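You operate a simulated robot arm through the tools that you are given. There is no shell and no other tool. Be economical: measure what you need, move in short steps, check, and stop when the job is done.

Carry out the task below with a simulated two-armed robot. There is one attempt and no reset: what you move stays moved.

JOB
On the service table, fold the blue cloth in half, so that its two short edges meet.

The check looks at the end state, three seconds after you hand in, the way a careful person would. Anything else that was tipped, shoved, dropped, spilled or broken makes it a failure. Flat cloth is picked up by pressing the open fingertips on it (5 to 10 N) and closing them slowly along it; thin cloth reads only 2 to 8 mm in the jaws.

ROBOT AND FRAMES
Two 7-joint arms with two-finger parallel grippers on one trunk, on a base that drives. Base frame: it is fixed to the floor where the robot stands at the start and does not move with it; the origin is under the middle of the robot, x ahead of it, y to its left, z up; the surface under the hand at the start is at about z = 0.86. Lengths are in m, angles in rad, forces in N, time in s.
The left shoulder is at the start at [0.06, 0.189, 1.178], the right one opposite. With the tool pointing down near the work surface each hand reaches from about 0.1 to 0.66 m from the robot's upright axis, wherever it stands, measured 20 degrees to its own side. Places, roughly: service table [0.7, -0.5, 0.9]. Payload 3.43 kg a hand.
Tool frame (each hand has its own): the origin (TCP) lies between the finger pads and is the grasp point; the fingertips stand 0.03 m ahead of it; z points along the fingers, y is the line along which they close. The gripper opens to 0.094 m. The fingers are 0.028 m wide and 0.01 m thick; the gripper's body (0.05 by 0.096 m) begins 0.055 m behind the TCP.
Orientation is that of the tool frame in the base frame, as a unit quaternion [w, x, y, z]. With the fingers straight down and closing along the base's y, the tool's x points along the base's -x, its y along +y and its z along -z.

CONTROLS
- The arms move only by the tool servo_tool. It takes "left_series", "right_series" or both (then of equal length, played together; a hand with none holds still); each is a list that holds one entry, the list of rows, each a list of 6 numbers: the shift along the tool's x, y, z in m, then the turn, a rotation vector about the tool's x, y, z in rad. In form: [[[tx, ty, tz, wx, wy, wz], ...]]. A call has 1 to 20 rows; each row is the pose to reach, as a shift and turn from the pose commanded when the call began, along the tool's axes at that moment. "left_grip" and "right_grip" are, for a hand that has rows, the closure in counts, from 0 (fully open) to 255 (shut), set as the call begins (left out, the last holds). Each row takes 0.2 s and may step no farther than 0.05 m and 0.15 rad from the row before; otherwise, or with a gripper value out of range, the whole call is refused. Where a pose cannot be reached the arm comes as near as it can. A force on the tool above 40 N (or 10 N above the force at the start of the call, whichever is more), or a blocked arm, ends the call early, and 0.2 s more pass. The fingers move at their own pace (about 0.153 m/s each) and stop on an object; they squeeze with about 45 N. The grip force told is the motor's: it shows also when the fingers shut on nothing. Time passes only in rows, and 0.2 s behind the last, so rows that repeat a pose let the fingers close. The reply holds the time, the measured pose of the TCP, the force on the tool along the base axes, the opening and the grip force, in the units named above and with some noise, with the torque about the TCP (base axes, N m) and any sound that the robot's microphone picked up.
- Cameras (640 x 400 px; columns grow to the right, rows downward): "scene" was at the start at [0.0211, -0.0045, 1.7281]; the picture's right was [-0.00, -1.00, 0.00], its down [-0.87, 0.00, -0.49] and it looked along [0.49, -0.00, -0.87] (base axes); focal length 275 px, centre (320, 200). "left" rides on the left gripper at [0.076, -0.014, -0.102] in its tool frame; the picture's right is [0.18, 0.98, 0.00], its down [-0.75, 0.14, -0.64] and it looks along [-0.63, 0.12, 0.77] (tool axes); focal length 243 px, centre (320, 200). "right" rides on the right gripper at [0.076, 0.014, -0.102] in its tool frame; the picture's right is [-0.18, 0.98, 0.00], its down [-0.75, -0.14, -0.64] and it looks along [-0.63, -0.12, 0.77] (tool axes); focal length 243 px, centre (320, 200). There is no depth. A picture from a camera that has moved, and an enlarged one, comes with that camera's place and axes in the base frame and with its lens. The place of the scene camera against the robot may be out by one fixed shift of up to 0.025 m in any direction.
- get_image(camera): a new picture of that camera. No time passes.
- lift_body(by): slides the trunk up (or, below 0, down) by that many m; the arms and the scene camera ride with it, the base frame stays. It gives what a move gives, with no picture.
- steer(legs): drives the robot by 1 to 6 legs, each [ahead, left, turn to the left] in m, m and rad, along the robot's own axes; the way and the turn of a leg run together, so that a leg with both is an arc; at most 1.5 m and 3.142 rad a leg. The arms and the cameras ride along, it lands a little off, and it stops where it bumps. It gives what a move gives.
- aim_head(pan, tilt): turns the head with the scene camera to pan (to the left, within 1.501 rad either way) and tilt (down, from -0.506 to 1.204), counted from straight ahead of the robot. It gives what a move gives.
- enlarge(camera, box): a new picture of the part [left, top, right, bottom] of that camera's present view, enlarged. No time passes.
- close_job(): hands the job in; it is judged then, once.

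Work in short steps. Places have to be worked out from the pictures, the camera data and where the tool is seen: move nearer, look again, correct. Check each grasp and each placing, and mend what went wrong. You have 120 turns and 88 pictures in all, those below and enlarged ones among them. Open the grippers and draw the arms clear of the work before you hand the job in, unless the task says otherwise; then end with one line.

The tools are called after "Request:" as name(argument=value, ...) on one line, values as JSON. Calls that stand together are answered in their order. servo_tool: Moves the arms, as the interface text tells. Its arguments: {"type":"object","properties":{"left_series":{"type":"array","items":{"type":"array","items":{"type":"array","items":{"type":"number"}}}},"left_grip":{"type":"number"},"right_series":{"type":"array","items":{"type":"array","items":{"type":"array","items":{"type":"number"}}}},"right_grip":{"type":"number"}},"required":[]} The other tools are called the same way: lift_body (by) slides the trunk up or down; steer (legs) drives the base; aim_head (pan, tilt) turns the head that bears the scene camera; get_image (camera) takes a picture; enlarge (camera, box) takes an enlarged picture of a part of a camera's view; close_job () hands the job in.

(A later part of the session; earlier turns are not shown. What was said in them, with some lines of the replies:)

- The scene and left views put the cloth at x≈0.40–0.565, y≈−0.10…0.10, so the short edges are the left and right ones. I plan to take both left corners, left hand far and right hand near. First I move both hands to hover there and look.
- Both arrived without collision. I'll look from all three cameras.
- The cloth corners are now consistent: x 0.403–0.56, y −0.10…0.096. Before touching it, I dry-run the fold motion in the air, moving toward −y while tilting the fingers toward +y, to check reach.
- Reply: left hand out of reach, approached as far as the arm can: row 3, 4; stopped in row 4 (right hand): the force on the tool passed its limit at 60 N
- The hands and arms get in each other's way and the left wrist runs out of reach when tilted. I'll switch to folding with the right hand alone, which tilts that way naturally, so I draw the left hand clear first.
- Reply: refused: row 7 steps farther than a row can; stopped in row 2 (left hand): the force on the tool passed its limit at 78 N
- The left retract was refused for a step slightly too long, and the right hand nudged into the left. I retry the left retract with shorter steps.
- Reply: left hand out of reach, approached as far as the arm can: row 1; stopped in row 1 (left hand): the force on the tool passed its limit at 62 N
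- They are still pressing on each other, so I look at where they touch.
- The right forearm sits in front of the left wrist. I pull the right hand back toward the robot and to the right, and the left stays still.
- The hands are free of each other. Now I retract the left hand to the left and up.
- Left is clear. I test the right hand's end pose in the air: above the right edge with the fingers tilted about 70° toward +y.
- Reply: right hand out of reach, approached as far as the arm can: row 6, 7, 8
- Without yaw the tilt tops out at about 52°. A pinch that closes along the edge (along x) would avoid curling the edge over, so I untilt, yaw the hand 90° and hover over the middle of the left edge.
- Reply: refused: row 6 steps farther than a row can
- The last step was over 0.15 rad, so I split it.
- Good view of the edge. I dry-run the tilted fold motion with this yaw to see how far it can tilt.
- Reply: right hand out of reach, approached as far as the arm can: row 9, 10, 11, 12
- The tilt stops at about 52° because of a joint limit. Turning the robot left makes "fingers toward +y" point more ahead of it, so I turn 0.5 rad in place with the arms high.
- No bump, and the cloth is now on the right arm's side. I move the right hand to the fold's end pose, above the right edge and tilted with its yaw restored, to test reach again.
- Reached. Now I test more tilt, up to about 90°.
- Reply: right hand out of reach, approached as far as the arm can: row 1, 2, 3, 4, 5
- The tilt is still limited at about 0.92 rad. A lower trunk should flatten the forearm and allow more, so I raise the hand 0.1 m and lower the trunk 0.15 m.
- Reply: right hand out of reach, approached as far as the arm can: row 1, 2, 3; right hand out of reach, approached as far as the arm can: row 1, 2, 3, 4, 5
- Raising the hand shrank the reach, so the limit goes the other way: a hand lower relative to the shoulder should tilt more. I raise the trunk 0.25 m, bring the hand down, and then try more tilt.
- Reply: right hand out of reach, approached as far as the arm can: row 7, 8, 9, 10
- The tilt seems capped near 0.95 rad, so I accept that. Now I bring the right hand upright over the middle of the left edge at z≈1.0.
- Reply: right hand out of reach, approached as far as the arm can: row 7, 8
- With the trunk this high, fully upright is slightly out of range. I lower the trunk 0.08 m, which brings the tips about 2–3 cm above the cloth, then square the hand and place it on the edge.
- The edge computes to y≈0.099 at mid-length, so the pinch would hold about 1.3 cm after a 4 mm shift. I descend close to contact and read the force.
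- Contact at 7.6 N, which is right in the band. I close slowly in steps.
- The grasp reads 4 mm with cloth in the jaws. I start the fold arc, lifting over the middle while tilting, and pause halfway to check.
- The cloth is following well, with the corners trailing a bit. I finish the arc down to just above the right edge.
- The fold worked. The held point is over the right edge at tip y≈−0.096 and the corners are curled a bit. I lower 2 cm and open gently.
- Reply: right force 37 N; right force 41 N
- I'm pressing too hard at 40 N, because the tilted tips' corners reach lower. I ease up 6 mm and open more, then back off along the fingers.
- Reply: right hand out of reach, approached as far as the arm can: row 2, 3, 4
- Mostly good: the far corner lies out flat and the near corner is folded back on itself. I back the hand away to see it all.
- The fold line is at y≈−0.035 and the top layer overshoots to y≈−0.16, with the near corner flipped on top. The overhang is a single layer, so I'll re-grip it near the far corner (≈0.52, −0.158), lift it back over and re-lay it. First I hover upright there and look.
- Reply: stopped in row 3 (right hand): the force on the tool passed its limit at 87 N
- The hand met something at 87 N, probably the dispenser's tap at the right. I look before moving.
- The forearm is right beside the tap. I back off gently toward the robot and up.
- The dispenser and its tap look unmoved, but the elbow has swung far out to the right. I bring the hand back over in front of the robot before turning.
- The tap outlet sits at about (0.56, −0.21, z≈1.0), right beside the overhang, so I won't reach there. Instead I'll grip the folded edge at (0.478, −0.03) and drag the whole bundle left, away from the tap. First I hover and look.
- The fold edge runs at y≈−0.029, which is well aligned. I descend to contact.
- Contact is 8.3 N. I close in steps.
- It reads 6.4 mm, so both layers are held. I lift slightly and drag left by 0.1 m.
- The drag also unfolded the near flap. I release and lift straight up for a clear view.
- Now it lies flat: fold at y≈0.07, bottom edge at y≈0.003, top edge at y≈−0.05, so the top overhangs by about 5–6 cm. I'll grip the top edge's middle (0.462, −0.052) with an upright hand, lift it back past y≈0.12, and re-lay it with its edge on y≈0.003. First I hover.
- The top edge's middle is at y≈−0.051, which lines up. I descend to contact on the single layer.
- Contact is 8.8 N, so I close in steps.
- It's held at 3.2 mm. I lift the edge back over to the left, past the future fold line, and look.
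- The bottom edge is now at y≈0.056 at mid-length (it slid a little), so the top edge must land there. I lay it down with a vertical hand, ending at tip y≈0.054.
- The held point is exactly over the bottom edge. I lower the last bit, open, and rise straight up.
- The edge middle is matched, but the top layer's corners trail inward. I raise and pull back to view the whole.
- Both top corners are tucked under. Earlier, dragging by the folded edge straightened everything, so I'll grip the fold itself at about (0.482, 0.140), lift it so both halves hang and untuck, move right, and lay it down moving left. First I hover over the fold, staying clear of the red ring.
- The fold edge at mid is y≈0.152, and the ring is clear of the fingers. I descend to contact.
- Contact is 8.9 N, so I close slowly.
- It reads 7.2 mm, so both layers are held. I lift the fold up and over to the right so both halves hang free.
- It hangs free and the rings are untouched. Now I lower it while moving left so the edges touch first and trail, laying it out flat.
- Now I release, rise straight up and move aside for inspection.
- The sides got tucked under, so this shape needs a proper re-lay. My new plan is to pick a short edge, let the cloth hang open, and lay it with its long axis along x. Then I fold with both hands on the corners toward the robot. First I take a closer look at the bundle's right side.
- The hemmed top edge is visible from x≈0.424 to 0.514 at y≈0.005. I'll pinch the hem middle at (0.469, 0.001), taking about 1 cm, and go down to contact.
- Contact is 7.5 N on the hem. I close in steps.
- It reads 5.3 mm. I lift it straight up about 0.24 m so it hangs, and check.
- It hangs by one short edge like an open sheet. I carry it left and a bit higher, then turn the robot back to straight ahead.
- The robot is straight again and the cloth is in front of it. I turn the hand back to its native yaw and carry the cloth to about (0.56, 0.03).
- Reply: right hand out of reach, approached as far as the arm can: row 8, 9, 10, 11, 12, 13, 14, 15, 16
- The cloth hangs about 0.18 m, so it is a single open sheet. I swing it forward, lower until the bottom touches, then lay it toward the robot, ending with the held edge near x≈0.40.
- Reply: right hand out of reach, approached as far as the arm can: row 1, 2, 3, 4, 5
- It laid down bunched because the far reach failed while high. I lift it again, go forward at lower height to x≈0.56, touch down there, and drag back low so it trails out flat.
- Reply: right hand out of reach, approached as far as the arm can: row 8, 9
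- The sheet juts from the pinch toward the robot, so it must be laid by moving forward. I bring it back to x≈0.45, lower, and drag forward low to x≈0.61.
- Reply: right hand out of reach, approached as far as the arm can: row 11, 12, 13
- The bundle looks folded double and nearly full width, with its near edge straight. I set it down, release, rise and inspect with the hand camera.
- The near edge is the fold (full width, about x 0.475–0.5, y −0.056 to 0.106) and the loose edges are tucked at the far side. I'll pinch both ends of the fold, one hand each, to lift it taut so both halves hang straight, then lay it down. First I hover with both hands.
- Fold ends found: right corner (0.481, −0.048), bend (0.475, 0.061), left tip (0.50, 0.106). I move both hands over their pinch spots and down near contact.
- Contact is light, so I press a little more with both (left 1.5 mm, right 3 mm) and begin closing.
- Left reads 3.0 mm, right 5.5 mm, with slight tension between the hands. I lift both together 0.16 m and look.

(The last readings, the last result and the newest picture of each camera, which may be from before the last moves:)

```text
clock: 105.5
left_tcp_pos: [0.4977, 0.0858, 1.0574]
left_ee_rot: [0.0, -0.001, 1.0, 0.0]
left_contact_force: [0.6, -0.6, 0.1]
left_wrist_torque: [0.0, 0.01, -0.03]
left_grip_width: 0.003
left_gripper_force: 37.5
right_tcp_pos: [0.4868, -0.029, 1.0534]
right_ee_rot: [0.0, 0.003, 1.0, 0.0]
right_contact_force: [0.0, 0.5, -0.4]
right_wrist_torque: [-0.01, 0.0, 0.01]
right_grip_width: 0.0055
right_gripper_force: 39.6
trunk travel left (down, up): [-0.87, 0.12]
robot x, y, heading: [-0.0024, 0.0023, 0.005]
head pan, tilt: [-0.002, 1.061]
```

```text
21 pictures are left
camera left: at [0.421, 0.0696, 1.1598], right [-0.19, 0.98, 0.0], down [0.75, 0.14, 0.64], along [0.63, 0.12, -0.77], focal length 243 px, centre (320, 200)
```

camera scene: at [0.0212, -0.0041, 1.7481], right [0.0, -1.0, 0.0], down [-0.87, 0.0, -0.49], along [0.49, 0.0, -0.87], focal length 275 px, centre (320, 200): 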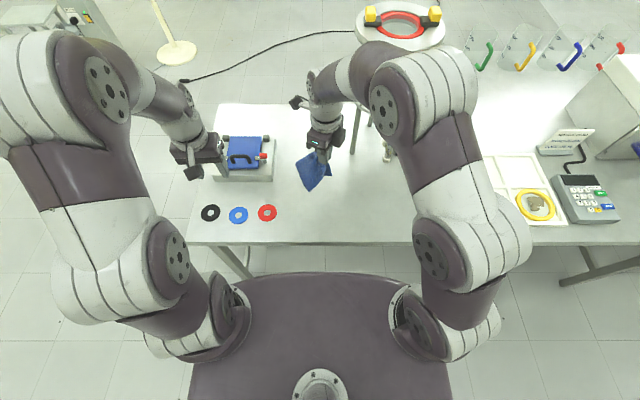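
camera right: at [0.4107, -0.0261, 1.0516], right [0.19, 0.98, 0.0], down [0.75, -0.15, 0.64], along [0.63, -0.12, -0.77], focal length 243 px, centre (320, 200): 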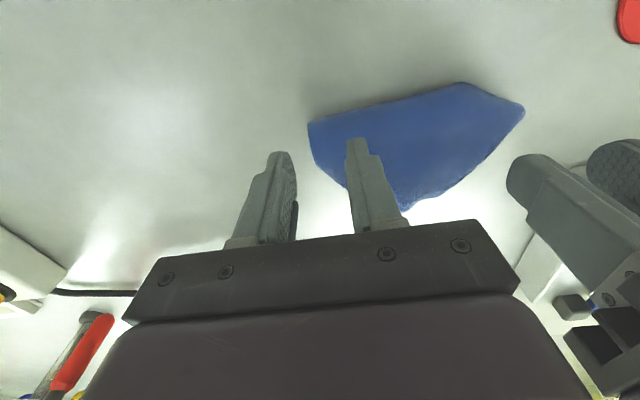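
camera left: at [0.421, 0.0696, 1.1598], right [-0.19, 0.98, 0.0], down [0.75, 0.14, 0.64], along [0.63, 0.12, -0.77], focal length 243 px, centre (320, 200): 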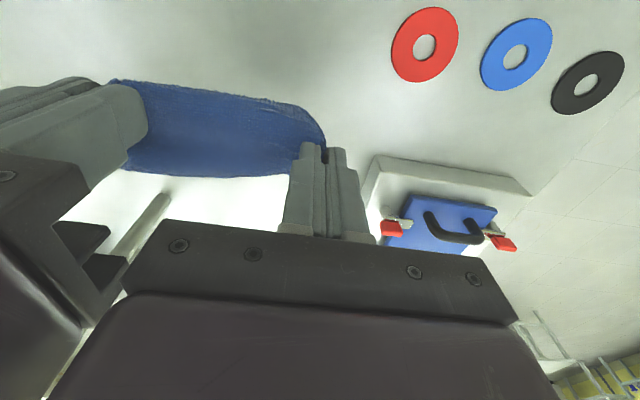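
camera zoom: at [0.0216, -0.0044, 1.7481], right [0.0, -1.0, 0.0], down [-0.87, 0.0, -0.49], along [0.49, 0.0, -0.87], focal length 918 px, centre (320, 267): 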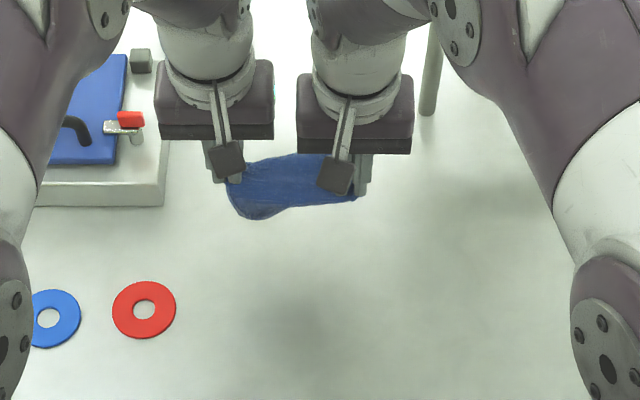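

The fold is taut between the hands and both halves hang down. I bring them back toward the robot, lower until the edges touch, then lay forward and drag a little at the end.

Request:
servo_tool(left_series=[[[0.03, 0, 0, 0, 0, 0], [0.06, 0, 0.01, 0, 0, 0], [0.065, 0, 0.035, 0, 0, 0], [0.065, 0, 0.06, 0, 0, 0], [0.055, 0, 0.08, 0, 0, 0], [0.04, 0, 0.1, 0, 0, 0], [0.02, 0, 0.118, 0, 0, 0], [0, 0, 0.132, 0, 0, 0], [-0.02, 0, 0.142, 0, 0, 0], [-0.04, 0, 0.149, 0, 0, 0], [-0.06, 0, 0.154, 0, 0, 0], [-0.07, 0, 0.156, 0, 0, 0], [-0.07, 0, 0.156, 0, 0, 0]]], right_series=[[[0.03, 0, 0, 0, 0, 0], [0.06, 0, 0.01, 0, 0, 0], [0.065, 0, 0.035, 0, 0, 0], [0.065, 0, 0.06, 0, 0, 0], [0.055, 0, 0.08, 0, 0, 0], [0.04, 0, 0.1, 0, 0, 0], [0.02, 0, 0.118, 0, 0, 0], [0, 0, 0.132, 0, 0, 0], [-0.02, 0, 0.142, 0, 0, 0], [-0.04, 0, 0.149, 0, 0, 0], [-0.06, 0, 0.152, 0, 0, 0], [-0.07, 0, 0.153, 0, 0, 0], [-0.07, 0, 0.153, 0, 0, 0]]])

Request:
enlarge(camera="scene", box=[240, 120, 400, 240])

```text
clock: 108.3
left_tcp_pos: [0.5671, 0.0845, 0.9012]
left_ee_rot: [0.0, -0.001, 1.0, 0.001]
left_contact_force: [-0.1, 0.0, 3.5]
left_wrist_torque: [-0.02, 0.02, -0.02]
left_grip_width: 0.0028
left_gripper_force: 37.8
right_tcp_pos: [0.5562, -0.0293, 0.9011]
right_ee_rot: [0.001, 0.003, 1.0, 0.0]
right_contact_force: [-0.3, -0.4, -0.4]
right_wrist_torque: [0.04, -0.01, -0.03]
right_grip_width: 0.0054
right_gripper_force: 40.4
trunk travel left (down, up): [-0.87, 0.12]
robot x, y, heading: [0.0021, -0.0011, 0.007]
head pan, tilt: [-0.002, 1.061]
```

```text
3.33 times, centred on (320, 180) of scene
camera zoom: at [0.0205, -0.0045, 1.7481], right [0.0, -1.0, 0.0], down [-0.87, 0.0, -0.49], along [0.49, 0.0, -0.87], focal length 918 px, centre (320, 267)
```

zoom: 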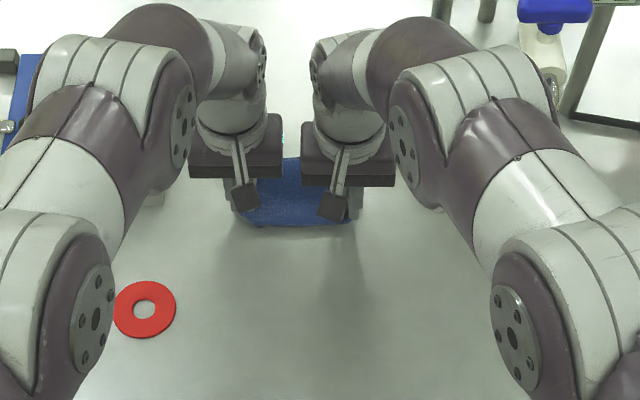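

The sheet actually trails on the far side (x up to 0.635), so laying must go toward the robot. I lift again to hang and then lay backward.

Request:
servo_tool(left_series=[[[0.0, 0, -0.03, 0, 0, 0], [0.0, 0, -0.06, 0, 0, 0], [0.0, 0, -0.09, 0, 0, 0], [0.0, 0, -0.115, 0, 0, 0], [0.0, 0, -0.115, 0, 0, 0]]], right_series=[[[0.0, 0, -0.03, 0, 0, 0], [0.0, 0, -0.06, 0, 0, 0], [0.0, 0, -0.09, 0, 0, 0], [0.0, 0, -0.115, 0, 0, 0], [0.0, 0, -0.115, 0, 0, 0]]])

Request:
get_image(camera="right")

```text
clock: 109.5
left_tcp_pos: [0.569, 0.0851, 1.0169]
left_ee_rot: [0.0, -0.001, 1.0, 0.0]
left_contact_force: [0.0, -0.2, 0.4]
left_wrist_torque: [0.02, -0.02, -0.03]
left_grip_width: 0.0031
left_gripper_force: 37.8
right_tcp_pos: [0.5574, -0.0283, 1.0155]
right_ee_rot: [0.0, 0.003, 1.0, 0.0]
right_contact_force: [0.1, 0.7, 0.2]
right_wrist_torque: [0.05, -0.03, -0.02]
right_grip_width: 0.0054
right_gripper_force: 39.4
trunk travel left (down, up): [-0.87, 0.12]
robot x, y, heading: [0.004, 0.0043, 0.004]
head pan, tilt: [-0.002, 1.061]
```

```text
19 pictures are left
camera right: at [0.482, -0.0135, 1.1175], right [0.19, 0.98, 0.0], down [0.75, -0.15, 0.64], along [0.63, -0.12, -0.77], focal length 243 px, centre (320, 200)
```

right: 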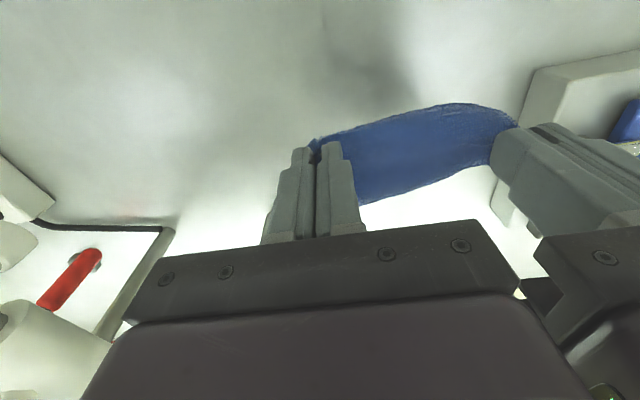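

The body juts to the far side, as expected. I lower and lay it toward the robot, finishing with a low drag.

Request:
servo_tool(left_series=[[[0, 0, 0.03, 0, 0, 0], [0.005, 0, 0.05, 0, 0, 0], [0.02, 0, 0.07, 0, 0, 0], [0.04, 0, 0.085, 0, 0, 0], [0.06, 0, 0.097, 0, 0, 0], [0.08, 0, 0.105, 0, 0, 0], [0.1, 0, 0.11, 0, 0, 0], [0.12, 0, 0.114, 0, 0, 0], [0.14, 0, 0.116, 0, 0, 0], [0.14, 0, 0.117, 0, 0, 0]]], right_series=[[[0, 0, 0.03, 0, 0, 0], [0.005, 0, 0.05, 0, 0, 0], [0.02, 0, 0.07, 0, 0, 0], [0.04, 0, 0.085, 0, 0, 0], [0.06, 0, 0.097, 0, 0, 0], [0.08, 0, 0.105, 0, 0, 0], [0.1, 0, 0.11, 0, 0, 0], [0.12, 0, 0.114, 0, 0, 0], [0.14, 0, 0.116, 0, 0, 0], [0.14, 0, 0.117, 0, 0, 0]]])

Request:
enlarge(camera="scene", box=[240, 120, 400, 240])

Request:
get_image(camera="right")

```text
clock: 111.7
left_tcp_pos: [0.4277, 0.0853, 0.8999]
left_ee_rot: [-0.001, 0.0, 1.0, 0.001]
left_contact_force: [-0.3, 0.2, 5.0]
left_wrist_torque: [0.01, 0.01, -0.01]
left_grip_width: 0.003
left_gripper_force: 37.2
right_tcp_pos: [0.4173, -0.0276, 0.8996]
right_ee_rot: [0.001, 0.003, 1.0, -0.001]
right_contact_force: [-0.2, -0.4, 0.2]
right_wrist_torque: [0.01, 0.02, -0.01]
right_grip_width: 0.0052
right_gripper_force: 39.3
trunk travel left (down, up): [-0.87, 0.12]
robot x, y, heading: [0.0025, -0.0004, 0.003]
head pan, tilt: [-0.002, 1.061]
```

```text
3.33 times, centred on (320, 180) of scene
camera zoom: at [0.0214, -0.0047, 1.7482], right [0.0, -1.0, 0.0], down [-0.87, 0.0, -0.49], along [0.49, 0.0, -0.87], focal length 918 px, centre (320, 267)
```

zoom: 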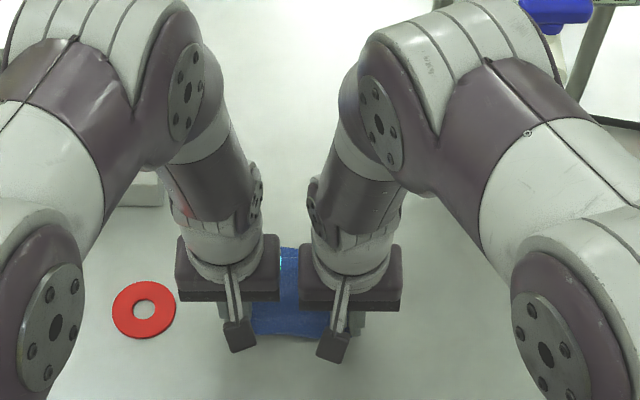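

```text
17 pictures are left
camera right: at [0.3416, -0.0128, 1.0013], right [0.19, 0.98, 0.0], down [0.75, -0.15, 0.64], along [0.63, -0.12, -0.77], focal length 243 px, centre (320, 200)
```

right: 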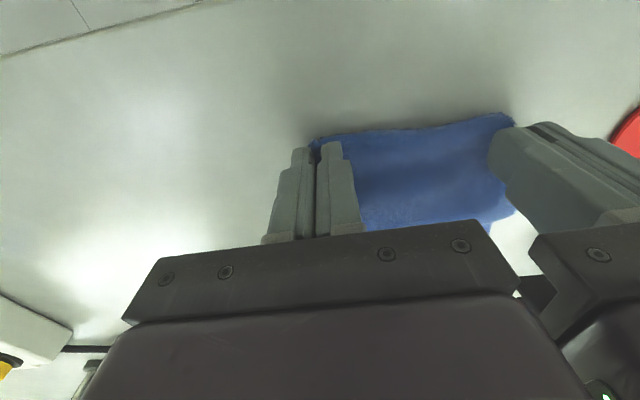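

It appears laid out with the fold near and taut. I release both hands gently and rise straight up.

Request:
servo_tool(left_series=[[[0, 0, 0, 0, 0, 0], [0, 0, 0, 0, 0, 0], [0, 0, -0.02, 0, 0, 0], [0, 0, -0.05, 0, 0, 0], [0, 0.03, -0.09, 0, 0, 0], [0, 0.07, -0.12, 0, 0, 0], [0, 0.11, -0.15, 0, 0, 0], [0, 0.15, -0.18, 0, 0, 0]]], right_series=[[[0, 0, 0, 0, 0, 0], [0, 0, 0, 0, 0, 0], [0, 0, -0.02, 0, 0, 0], [0, 0, -0.05, 0, 0, 0], [0.01, -0.02, -0.09, 0, 0, 0], [0.03, -0.05, -0.12, 0, 0, 0], [0.05, -0.08, -0.15, 0, 0, 0], [0.06, -0.11, -0.18, 0, 0, 0]]], left_grip=190, right_grip=190)

Request:
enlarge(camera="scene", box=[260, 150, 380, 250])

```text
clock: 113.5
left_tcp_pos: [0.4274, 0.2357, 1.0798]
left_ee_rot: [0.0, -0.001, 1.0, 0.0]
left_contact_force: [-0.4, 0.5, -0.8]
left_wrist_torque: [0.0, -0.02, 0.01]
left_grip_width: 0.0241
left_gripper_force: 0.1
right_tcp_pos: [0.3547, -0.137, 1.0789]
right_ee_rot: [0.001, 0.002, 1.0, 0.001]
right_contact_force: [0.0, 0.0, 0.0]
right_wrist_torque: [-0.02, 0.0, -0.01]
right_grip_width: 0.0241
right_gripper_force: 0.0
trunk travel left (down, up): [-0.87, 0.12]
robot x, y, heading: [0.0002, -0.0006, 0.004]
head pan, tilt: [-0.002, 1.061]
```

```text
4.00 times, centred on (320, 200) of scene
camera zoom: at [0.0186, -0.0043, 1.748], right [0.0, -1.0, 0.0], down [-0.87, 0.0, -0.49], along [0.49, 0.0, -0.87], focal length 1102 px, centre (320, 200)
```

zoom: 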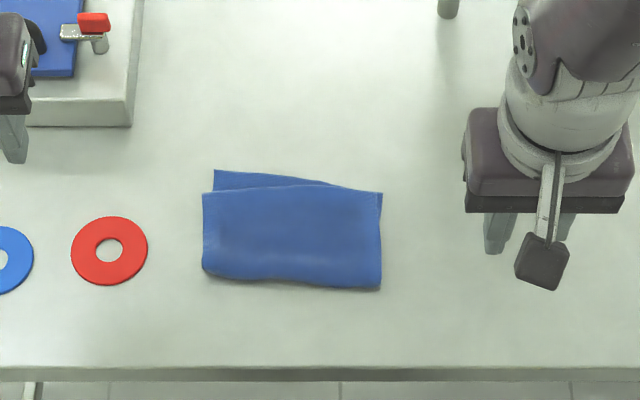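

Excellent: it is a clean fold now. The only mismatch is that the lower layer sticks out about 2 cm at the far-left corner (top corner ≈(0.497, 0.102), lower one ≈(0.52, 0.094)). I'll try to take just the top layer's far-left corner lightly with the left hand and draw it forward. First I hover and check.

Request:
servo_tool(left_series=[[[-0.01, -0.035, 0.02, 0, 0, 0], [-0.022, -0.07, 0.045, 0, 0, 0], [-0.035, -0.1, 0.075, 0, 0, 0], [-0.045, -0.13, 0.105, 0, 0, 0], [-0.055, -0.161, 0.13, 0, 0, 0], [-0.055, -0.161, 0.14, 0, 0, 0]]], left_grip=165)

Request:
get_image(camera="left")

```text
clock: 114.9
left_tcp_pos: [0.4827, 0.0743, 0.9399]
left_ee_rot: [0.0, 0.0, 1.0, 0.0]
left_contact_force: [0.0, -0.4, -0.2]
left_wrist_torque: [-0.01, 0.04, -0.01]
left_grip_width: 0.0331
left_gripper_force: 0.1
right_tcp_pos: [0.3562, -0.1373, 1.0787]
right_ee_rot: [0.001, 0.004, 1.0, 0.0]
right_contact_force: [0.5, 0.2, 0.4]
right_wrist_torque: [-0.03, 0.0, 0.01]
right_grip_width: 0.024
right_gripper_force: 0.1
trunk travel left (down, up): [-0.87, 0.12]
robot x, y, heading: [0.001, 0.0046, 0.001]
head pan, tilt: [-0.002, 1.061]
```

```text
15 pictures are left
camera left: at [0.4056, 0.0586, 1.0413], right [-0.19, 0.98, 0.0], down [0.75, 0.14, 0.64], along [0.63, 0.12, -0.77], focal length 243 px, centre (320, 200)
```

left: 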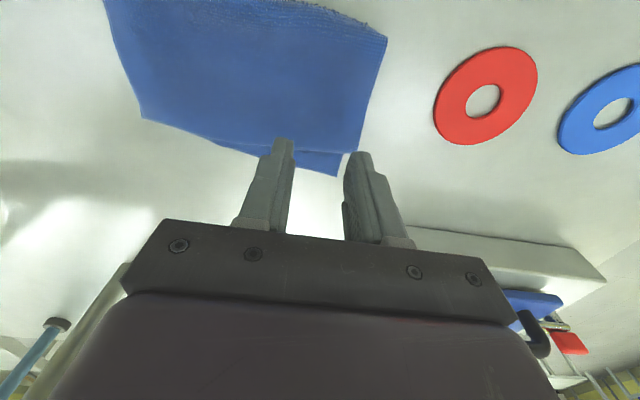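

The hand camera gives top corner (0.492, 0.106) and lower corner (0.521, 0.095). I descend lightly onto the top layer only at about (0.479, 0.081).

Request:
servo_tool(left_series=[[[0.003, 0.006, 0.02, 0, 0, 0], [0.003, 0.006, 0.032, 0, 0, 0], [0.003, 0.006, 0.038, 0, 0, 0], [0.003, 0.006, 0.0405, 0, 0, 0], [0.003, 0.006, 0.0405, 0, 0, 0]]])

```text
clock: 116.1
left_tcp_pos: [0.4788, 0.0806, 0.8988]
left_ee_rot: [0.001, -0.001, 1.0, -0.001]
left_contact_force: [0.1, 0.2, 0.6]
left_wrist_torque: [0.0, -0.02, -0.02]
left_grip_width: 0.0331
left_gripper_force: 0.0
right_tcp_pos: [0.3557, -0.1363, 1.0776]
right_ee_rot: [0.001, 0.003, 1.0, 0.0]
right_contact_force: [0.5, -0.3, 0.2]
right_wrist_torque: [0.02, 0.04, -0.01]
right_grip_width: 0.024
right_gripper_force: 0.1
trunk travel left (down, up): [-0.87, 0.12]
robot x, y, heading: [0.0007, 0.0025, 0.005]
head pan, tilt: [-0.002, 1.061]
```

No contact yet, so I lower 2 mm more.

Request:
servo_tool(left_series=[[[0, 0, 0.001, 0, 0, 0], [0, 0, 0.002, 0, 0, 0], [0, 0, 0.002, 0, 0, 0]]])

```text
clock: 116.9
left_tcp_pos: [0.4788, 0.0806, 0.898]
left_ee_rot: [-0.001, -0.001, 1.0, 0.0]
left_contact_force: [-0.2, -0.8, 3.1]
left_wrist_torque: [-0.04, 0.01, -0.03]
left_grip_width: 0.033
left_gripper_force: 0.1
right_tcp_pos: [0.356, -0.1388, 1.0789]
right_ee_rot: [0.0, 0.004, 1.0, 0.0]
right_contact_force: [-0.4, -0.1, -0.9]
right_wrist_torque: [0.01, 0.01, -0.01]
right_grip_width: 0.0238
right_gripper_force: 0.0
trunk travel left (down, up): [-0.87, 0.12]
robot x, y, heading: [-0.0011, 0.0001, 0.002]
head pan, tilt: [-0.002, 1.061]
```

A light 3 N, which suits taking the top layer only. I close in steps.

Request:
servo_tool(left_series=[[[0, 0, 0.001, 0, 0, 0]]], left_grip=190)

Request:
servo_tool(left_series=[[[0, 0, 0, 0, 0, 0]]], left_grip=215)

Request:
servo_tool(left_series=[[[0, 0, 0, 0, 0, 0], [0, 0, 0, 0, 0, 0]]], left_grip=255)

Request:
get_image(camera="left")

```text
clock: 117.3
left_tcp_pos: [0.4794, 0.0811, 0.8972]
left_ee_rot: [0.0, -0.001, 1.0, 0.0]
left_contact_force: [0.0, 0.0, 4.9]
left_wrist_torque: [-0.02, 0.0, -0.03]
left_grip_width: 0.0237
left_gripper_force: 0.0
right_tcp_pos: [0.3554, -0.1369, 1.0772]
right_ee_rot: [0.001, 0.003, 1.0, 0.001]
right_contact_force: [0.3, 0.0, -0.6]
right_wrist_torque: [0.03, 0.02, 0.03]
right_grip_width: 0.0237
right_gripper_force: 0.0
trunk travel left (down, up): [-0.87, 0.12]
robot x, y, heading: [-0.0002, -0.0004, -0.001]
head pan, tilt: [-0.002, 1.061]
```

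```text
clock: 117.7
left_tcp_pos: [0.4786, 0.0807, 0.8973]
left_ee_rot: [-0.001, 0.0, 1.0, 0.0]
left_contact_force: [0.4, 0.8, 6.5]
left_wrist_torque: [0.0, 0.01, -0.01]
left_grip_width: 0.0146
left_gripper_force: 0.0
right_tcp_pos: [0.3556, -0.1362, 1.079]
right_ee_rot: [0.001, 0.003, 1.0, 0.0]
right_contact_force: [-0.2, -0.4, -0.2]
right_wrist_torque: [0.05, -0.02, -0.01]
right_grip_width: 0.024
right_gripper_force: 0.1
trunk travel left (down, up): [-0.87, 0.12]
robot x, y, heading: [0.0005, 0.0005, 0.001]
head pan, tilt: [-0.002, 1.061]
```

```text
clock: 118.3
left_tcp_pos: [0.4792, 0.0812, 0.8955]
left_ee_rot: [-0.001, -0.001, 1.0, 0.0]
left_contact_force: [0.5, 0.6, 7.6]
left_wrist_torque: [-0.05, 0.03, -0.04]
left_grip_width: 0.0077
left_gripper_force: 41.9
right_tcp_pos: [0.3563, -0.1364, 1.078]
right_ee_rot: [0.001, 0.004, 1.0, 0.0]
right_contact_force: [0.3, 1.3, 0.2]
right_wrist_torque: [-0.02, 0.01, 0.01]
right_grip_width: 0.024
right_gripper_force: 0.1
trunk travel left (down, up): [-0.87, 0.12]
robot x, y, heading: [0.0015, 0.0028, 0.001]
head pan, tilt: [-0.002, 1.061]
```

```text
14 pictures are left
camera left: at [0.4019, 0.0642, 0.9982], right [-0.19, 0.98, 0.0], down [0.75, 0.14, 0.64], along [0.63, 0.12, -0.77], focal length 243 px, centre (320, 200)
```

left: 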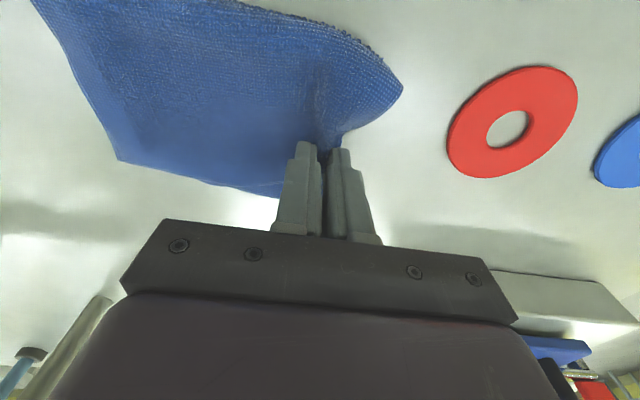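

It reads 7.7 mm, so both layers came. I release, opening along the cloth so the ridge flattens. Earlier the top layer slid over the lower one under light fingertip drag, so I'll keep light pressure and drag the top corner by (+0.027, −0.010).

Request:
servo_tool(left_series=[[[0, 0, -0.0005, 0, 0, 0], [0, 0, -0.0005, 0, 0, 0], [0, 0, -0.0005, 0, 0, 0]]], left_grip=160)

Request:
get_image(camera="left")

```text
clock: 119.1
left_tcp_pos: [0.4797, 0.0797, 0.8966]
left_ee_rot: [0.0, -0.001, 1.0, 0.0]
left_contact_force: [0.0, 0.9, 4.7]
left_wrist_torque: [-0.03, 0.02, 0.02]
left_grip_width: 0.034
left_gripper_force: 0.0
right_tcp_pos: [0.3557, -0.1377, 1.0786]
right_ee_rot: [0.001, 0.003, 1.0, 0.001]
right_contact_force: [-0.2, -0.4, 0.0]
right_wrist_torque: [0.02, 0.01, -0.02]
right_grip_width: 0.0241
right_gripper_force: 0.0
trunk travel left (down, up): [-0.87, 0.12]
robot x, y, heading: [-0.0024, -0.0002, -0.002]
head pan, tilt: [-0.002, 1.061]
```

```text
13 pictures are left
camera left: at [0.4018, 0.0644, 0.9985], right [-0.19, 0.98, 0.0], down [0.75, 0.14, 0.64], along [0.63, 0.12, -0.77], focal length 243 px, centre (320, 200)
```

left: 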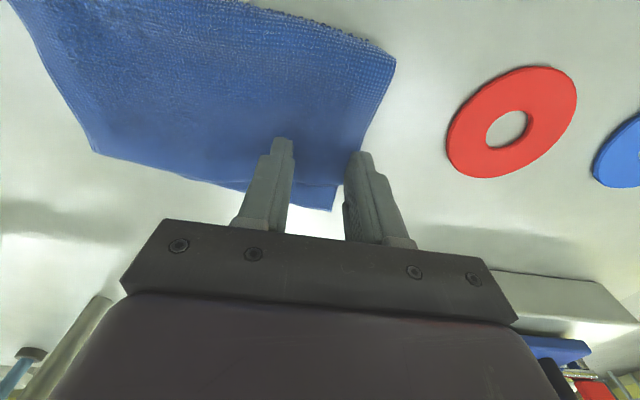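

Pressure is 4.7 N. I drag the top corner forward and slightly right.

Request:
servo_tool(left_series=[[[-0.005, -0.002, 0, 0, 0, 0], [-0.01, -0.004, 0, 0, 0, 0], [-0.015, -0.006, 0, 0, 0, 0], [-0.02, -0.008, 0, 0, 0, 0], [-0.025, -0.009, 0, 0, 0, 0], [-0.028, -0.01, 0, 0, 0, 0]]])

Request:
servo_tool(left_series=[[[0, 0, -0.02, 0, 0, 0], [0, 0, -0.05, 0, 0, 0], [0.0, 0.03, -0.08, 0, 0, 0], [0.02, 0.07, -0.11, 0, 0, 0], [0.04, 0.11, -0.14, 0, 0, 0], [0.05, 0.15, -0.16, 0, 0, 0]]])

Request:
enlarge(camera="scene", box=[260, 150, 380, 250])

```text
clock: 120.5
left_tcp_pos: [0.5078, 0.0705, 0.8972]
left_ee_rot: [0.001, -0.001, 1.0, 0.001]
left_contact_force: [-1.0, 0.4, 4.0]
left_wrist_torque: [-0.01, 0.03, -0.03]
left_grip_width: 0.034
left_gripper_force: 0.0
right_tcp_pos: [0.3556, -0.1372, 1.0793]
right_ee_rot: [0.001, 0.004, 1.0, -0.001]
right_contact_force: [-0.3, -0.1, 1.1]
right_wrist_torque: [-0.01, 0.02, 0.03]
right_grip_width: 0.0236
right_gripper_force: 0.0
trunk travel left (down, up): [-0.87, 0.12]
robot x, y, heading: [0.0002, -0.0011, 0.001]
head pan, tilt: [-0.002, 1.061]
```

```text
refused: row 4 steps farther than a row can; nothing moved
```

```text
4.00 times, centred on (320, 200) of scene
camera zoom: at [0.0206, -0.0045, 1.7481], right [0.0, -1.0, 0.0], down [-0.87, 0.0, -0.49], along [0.49, 0.0, -0.87], focal length 1102 px, centre (320, 200)
```

zoom: 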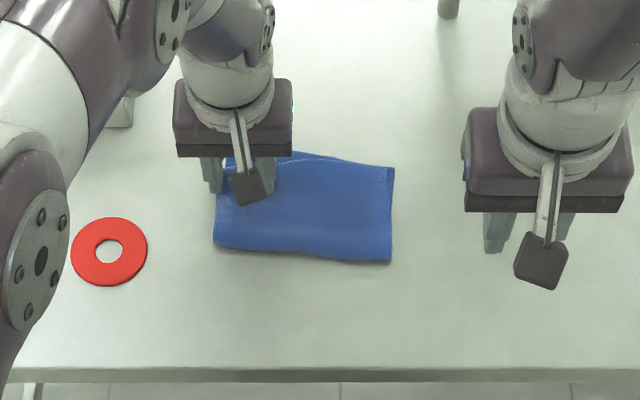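

The whole bundle moved along with it. I rise and see how the edges compare now.

Request:
servo_tool(left_series=[[[0, 0, -0.02, 0, 0, 0], [0, 0, -0.05, 0, 0, 0], [0.0, 0.03, -0.08, 0, 0, 0], [0.01, 0.06, -0.105, 0, 0, 0], [0.02, 0.09, -0.13, 0, 0, 0], [0.03, 0.12, -0.15, 0, 0, 0]]])

Request:
enlarge(camera="scene", box=[270, 160, 360, 230])

```text
clock: 121.9
left_tcp_pos: [0.477, 0.1915, 1.0467]
left_ee_rot: [0.001, -0.001, 1.0, -0.001]
left_contact_force: [0.1, 0.0, -0.2]
left_wrist_torque: [-0.05, 0.05, 0.03]
left_grip_width: 0.0353
left_gripper_force: 0.0
right_tcp_pos: [0.3559, -0.1353, 1.0786]
right_ee_rot: [0.001, 0.003, 1.0, 0.0]
right_contact_force: [-0.5, 0.8, 0.0]
right_wrist_torque: [-0.03, -0.01, 0.0]
right_grip_width: 0.024
right_gripper_force: 0.0
trunk travel left (down, up): [-0.87, 0.12]
robot x, y, heading: [-0.0002, 0.0021, 0.004]
head pan, tilt: [-0.002, 1.061]
```

```text
5.71 times, centred on (315, 195) of scene
camera zoom: at [0.0203, -0.0029, 1.7481], right [0.0, -1.0, 0.0], down [-0.87, 0.0, -0.49], along [0.49, 0.0, -0.87], focal length 1574 px, centre (349, 229)
```

zoom: 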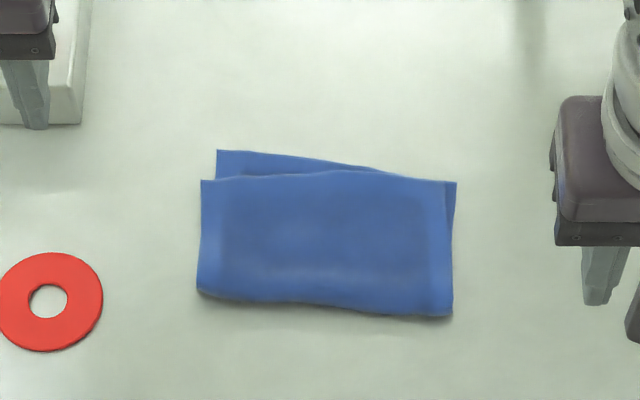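

The edges now match at the right end, but the lower layer still sticks out about 2.5 cm at the left. I'll pin its exposed corner with the closed left fingers while the right fingertips slide the top layer forward about 1.3 cm. First I move both above their spots.

Request:
servo_tool(left_series=[[[-0.02, -0.02, 0.01, 0, 0, 0], [-0.04, -0.045, 0.02, 0, 0, 0], [-0.06, -0.07, 0.035, 0, 0, 0], [-0.075, -0.095, 0.055, 0, 0, 0], [-0.08, -0.1095, 0.085, 0, 0, 0], [-0.08, -0.1095, 0.115, 0, 0, 0], [-0.08, -0.1095, 0.127, 0, 0, 0]]], right_series=[[[-0.02, 0.01, 0.015, 0, 0, 0], [-0.045, 0.03, 0.03, 0, 0, 0], [-0.07, 0.05, 0.05, 0, 0, 0], [-0.095, 0.07, 0.075, 0, 0, 0], [-0.12, 0.09, 0.1, 0, 0, 0], [-0.144, 0.105, 0.13, 0, 0, 0], [-0.144, 0.105, 0.155, 0, 0, 0]]], left_grip=255, right_grip=165)

Request:
get_image(camera="left")

```text
clock: 123.5
left_tcp_pos: [0.5571, 0.081, 0.9194]
left_ee_rot: [0.0, 0.0, 1.0, 0.0]
left_contact_force: [0.1, -0.1, -0.6]
left_wrist_torque: [-0.04, 0.0, 0.0]
left_grip_width: 0.0
left_gripper_force: 33.3
right_tcp_pos: [0.5019, -0.034, 0.924]
right_ee_rot: [0.001, 0.003, 1.0, 0.001]
right_contact_force: [0.8, -0.5, 0.0]
right_wrist_torque: [0.02, -0.05, 0.0]
right_grip_width: 0.0331
right_gripper_force: 0.1
trunk travel left (down, up): [-0.87, 0.12]
robot x, y, heading: [-0.0012, 0.0012, 0.005]
head pan, tilt: [-0.002, 1.061]
```

```text
10 pictures are left
camera left: at [0.4806, 0.0646, 1.021], right [-0.19, 0.98, 0.0], down [0.75, 0.14, 0.64], along [0.63, 0.12, -0.77], focal length 243 px, centre (320, 200)
```

left: 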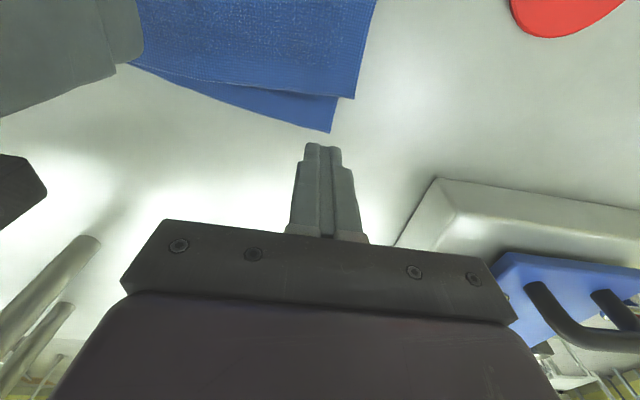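

Lower corner (0.549, 0.085), top corner (0.524, 0.095). I set the pin at (0.551, 0.075) and bring both hands down to press.

Request:
servo_tool(left_series=[[[0.006, -0.006, 0.012, 0, 0, 0], [0.006, -0.006, 0.022, 0, 0, 0], [0.006, -0.006, 0.0265, 0, 0, 0], [0.006, -0.006, 0.0285, 0, 0, 0], [0.006, -0.006, 0.0285, 0, 0, 0]]], right_series=[[[0, -0.003, 0.012, 0, 0, 0], [0, -0.003, 0.02, 0, 0, 0], [0, -0.003, 0.024, 0, 0, 0], [0, -0.003, 0.0265, 0, 0, 0], [0, -0.003, 0.0265, 0, 0, 0]]])

```text
clock: 124.7
left_tcp_pos: [0.5507, 0.0751, 0.8935]
left_ee_rot: [0.001, -0.002, 1.0, 0.001]
left_contact_force: [-0.1, 1.5, 12.2]
left_wrist_torque: [0.0, 0.11, 0.0]
left_grip_width: 0.0001
left_gripper_force: 32.6
right_tcp_pos: [0.5012, -0.0366, 0.8984]
right_ee_rot: [0.0, 0.004, 1.0, -0.001]
right_contact_force: [1.2, 0.0, 1.1]
right_wrist_torque: [0.01, -0.02, -0.04]
right_grip_width: 0.033
right_gripper_force: 0.1
trunk travel left (down, up): [-0.87, 0.12]
robot x, y, heading: [-0.0023, -0.0004, 0.001]
head pan, tilt: [-0.002, 1.061]
```

The left hand pins at 12 N. The right hand lowers 1.5 mm more and slides forward 1.3 cm.

Request:
servo_tool(left_series=[[[0, 0, 0.0015, 0, 0, 0], [0, 0, 0.0015, 0, 0, 0], [0, 0, 0.0015, 0, 0, 0], [0, 0, 0.0015, 0, 0, 0], [0, 0, 0.0015, 0, 0, 0], [0, 0, 0.0015, 0, 0, 0]]], right_series=[[[0, 0, 0.0015, 0, 0, 0], [-0.003, -0.001, 0.0015, 0, 0, 0], [-0.006, -0.002, 0.0015, 0, 0, 0], [-0.009, -0.003, 0.0015, 0, 0, 0], [-0.012, -0.004, 0.0015, 0, 0, 0], [-0.015, -0.005, 0.0015, 0, 0, 0]]])

Request:
get_image(camera="left")

```text
clock: 126.1
left_tcp_pos: [0.5505, 0.0746, 0.8926]
left_ee_rot: [0.003, -0.002, 1.0, 0.0]
left_contact_force: [5.9, 1.0, 33.0]
left_wrist_torque: [-0.01, 0.14, 0.0]
left_grip_width: 0.0
left_gripper_force: 33.2
right_tcp_pos: [0.5152, -0.0433, 0.8976]
right_ee_rot: [0.003, 0.003, 1.0, 0.0]
right_contact_force: [-1.1, 1.7, 2.7]
right_wrist_torque: [0.02, 0.01, -0.01]
right_grip_width: 0.033
right_gripper_force: 0.0
trunk travel left (down, up): [-0.87, 0.12]
robot x, y, heading: [0.0001, 0.0011, 0.002]
head pan, tilt: [-0.002, 1.061]
```

```text
9 pictures are left
camera left: at [0.4728, 0.0589, 0.9938], right [-0.19, 0.98, 0.0], down [0.75, 0.14, 0.65], along [0.64, 0.12, -0.76], focal length 243 px, centre (320, 200)
```

left: 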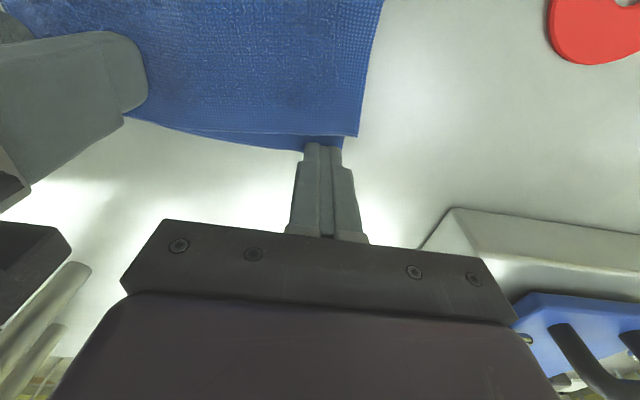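

The exposed strip at the left has shrunk to about 1 cm. I lift both hands straight up, clear them, and look.

Request:
servo_tool(left_series=[[[0, 0, -0.02, 0, 0, 0], [0, 0, -0.05, 0, 0, 0], [0, 0.02, -0.09, 0, 0, 0], [0.01, 0.05, -0.12, 0, 0, 0], [0.03, 0.08, -0.14, 0, 0, 0], [0.06, 0.11, -0.15, 0, 0, 0]]], right_series=[[[0, 0, -0.02, 0, 0, 0], [0, 0, -0.05, 0, 0, 0], [0.02, -0.01, -0.09, 0, 0, 0], [0.05, -0.03, -0.12, 0, 0, 0], [0.08, -0.05, -0.14, 0, 0, 0], [0.11, -0.08, -0.15, 0, 0, 0]]])

Request:
enlarge(camera="scene", box=[270, 160, 360, 230])

```text
clock: 127.5
left_tcp_pos: [0.4895, 0.1858, 1.0409]
left_ee_rot: [0.002, -0.001, 1.0, 0.0]
left_contact_force: [-0.6, -1.0, -0.4]
left_wrist_torque: [-0.03, 0.01, -0.02]
left_grip_width: 0.0
left_gripper_force: 32.6
right_tcp_pos: [0.4049, -0.1228, 1.0457]
right_ee_rot: [0.0, 0.003, 1.0, 0.0]
right_contact_force: [-0.1, -0.7, 0.6]
right_wrist_torque: [-0.02, -0.02, 0.02]
right_grip_width: 0.0331
right_gripper_force: 0.0
trunk travel left (down, up): [-0.87, 0.12]
robot x, y, heading: [-0.0006, 0.001, 0.003]
head pan, tilt: [-0.002, 1.061]
```

```text
5.71 times, centred on (315, 195) of scene
camera zoom: at [0.0179, -0.0047, 1.7481], right [0.0, -1.0, 0.0], down [-0.87, 0.0, -0.49], along [0.49, 0.0, -0.87], focal length 1574 px, centre (349, 229)
```

zoom: 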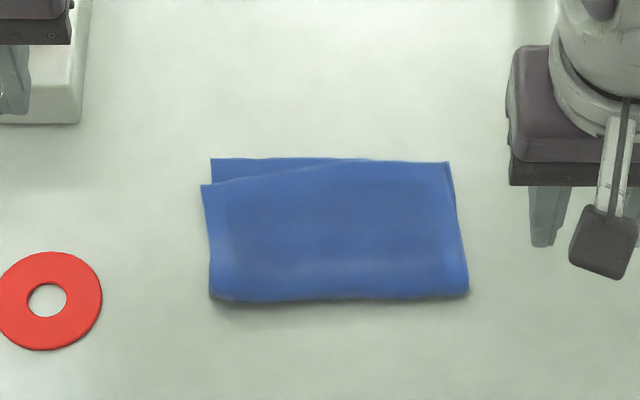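

The fold is flat and the short edges meet along most of their length, with only a small offset left at the left corner. More pushing risks undoing it. I open the grippers, draw both arms clear, and check the whole scene.

Request:
servo_tool(left_series=[[[0.01, 0.01, -0.03, 0, 0, 0], [0.025, 0.02, -0.06, 0, 0, 0], [0.05, 0.035, -0.09, 0, 0, 0], [0.08, 0.05, -0.11, 0, 0, 0], [0.1, 0.07, -0.12, 0, 0, 0]]], right_series=[[[0.01, 0, -0.03, 0, 0, 0], [0.025, 0, -0.06, 0, 0, 0], [0.045, -0.01, -0.085, 0, 0, 0], [0.06, -0.01, -0.1, 0, 0, 0], [0.08, -0.02, -0.1, 0, 0, 0]]], left_grip=0, right_grip=0)

Request:
get_image(camera="scene")

Request:
enlarge(camera="scene", box=[270, 160, 360, 230])

```text
clock: 128.7
left_tcp_pos: [0.3897, 0.2547, 1.16]
left_ee_rot: [0.0, -0.001, 1.0, 0.0]
left_contact_force: [-0.7, -0.2, 0.8]
left_wrist_torque: [-0.02, -0.02, 0.04]
left_grip_width: 0.0939
left_gripper_force: 0.0
right_tcp_pos: [0.3247, -0.14, 1.1464]
right_ee_rot: [0.001, 0.003, 1.0, 0.0]
right_contact_force: [-0.5, -0.1, -0.1]
right_wrist_torque: [-0.01, 0.02, -0.02]
right_grip_width: 0.0941
right_gripper_force: 0.0
trunk travel left (down, up): [-0.87, 0.12]
robot x, y, heading: [0.0029, 0.0009, -0.001]
head pan, tilt: [-0.002, 1.061]
```

```text
7 pictures are left
camera scene: at [0.0189, -0.0043, 1.7481], right [0.0, -1.0, 0.0], down [-0.87, 0.0, -0.49], along [0.49, 0.0, -0.87], focal length 275 px, centre (320, 200)
```

scene: 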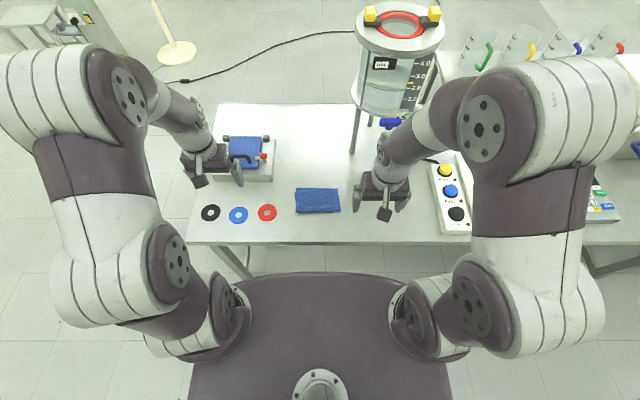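

```text
5.71 times, centred on (315, 195) of scene
camera zoom: at [0.0189, -0.0043, 1.7481], right [0.0, -1.0, 0.0], down [-0.87, 0.0, -0.49], along [0.49, 0.0, -0.87], focal length 1574 px, centre (349, 229)
```

zoom: 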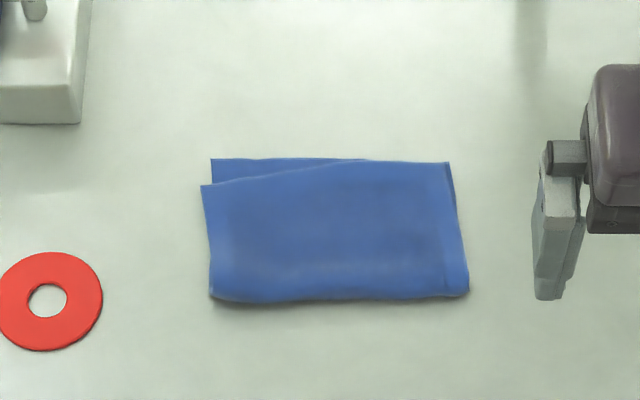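

The cloth lies flat and folded in half, the short edges meet apart from a small offset at one corner, and the rings, clamp block, dispenser and button box look undisturbed. Both arms are clear and open, so I hand the job in.

Request:
close_job()

```text
The job is handed in.
```

The blue cloth is folded in half on the service table and lies flat. Its short edges meet along most of their length, but at the left corner the lower layer still sticks out about 2 cm. The cloth ended up shifted and turned about 90° from where it started. The right arm once bumped something near the dispenser's tap at 87 N; in the later pictures the dispenser, tap and everything else on the table look unmoved.
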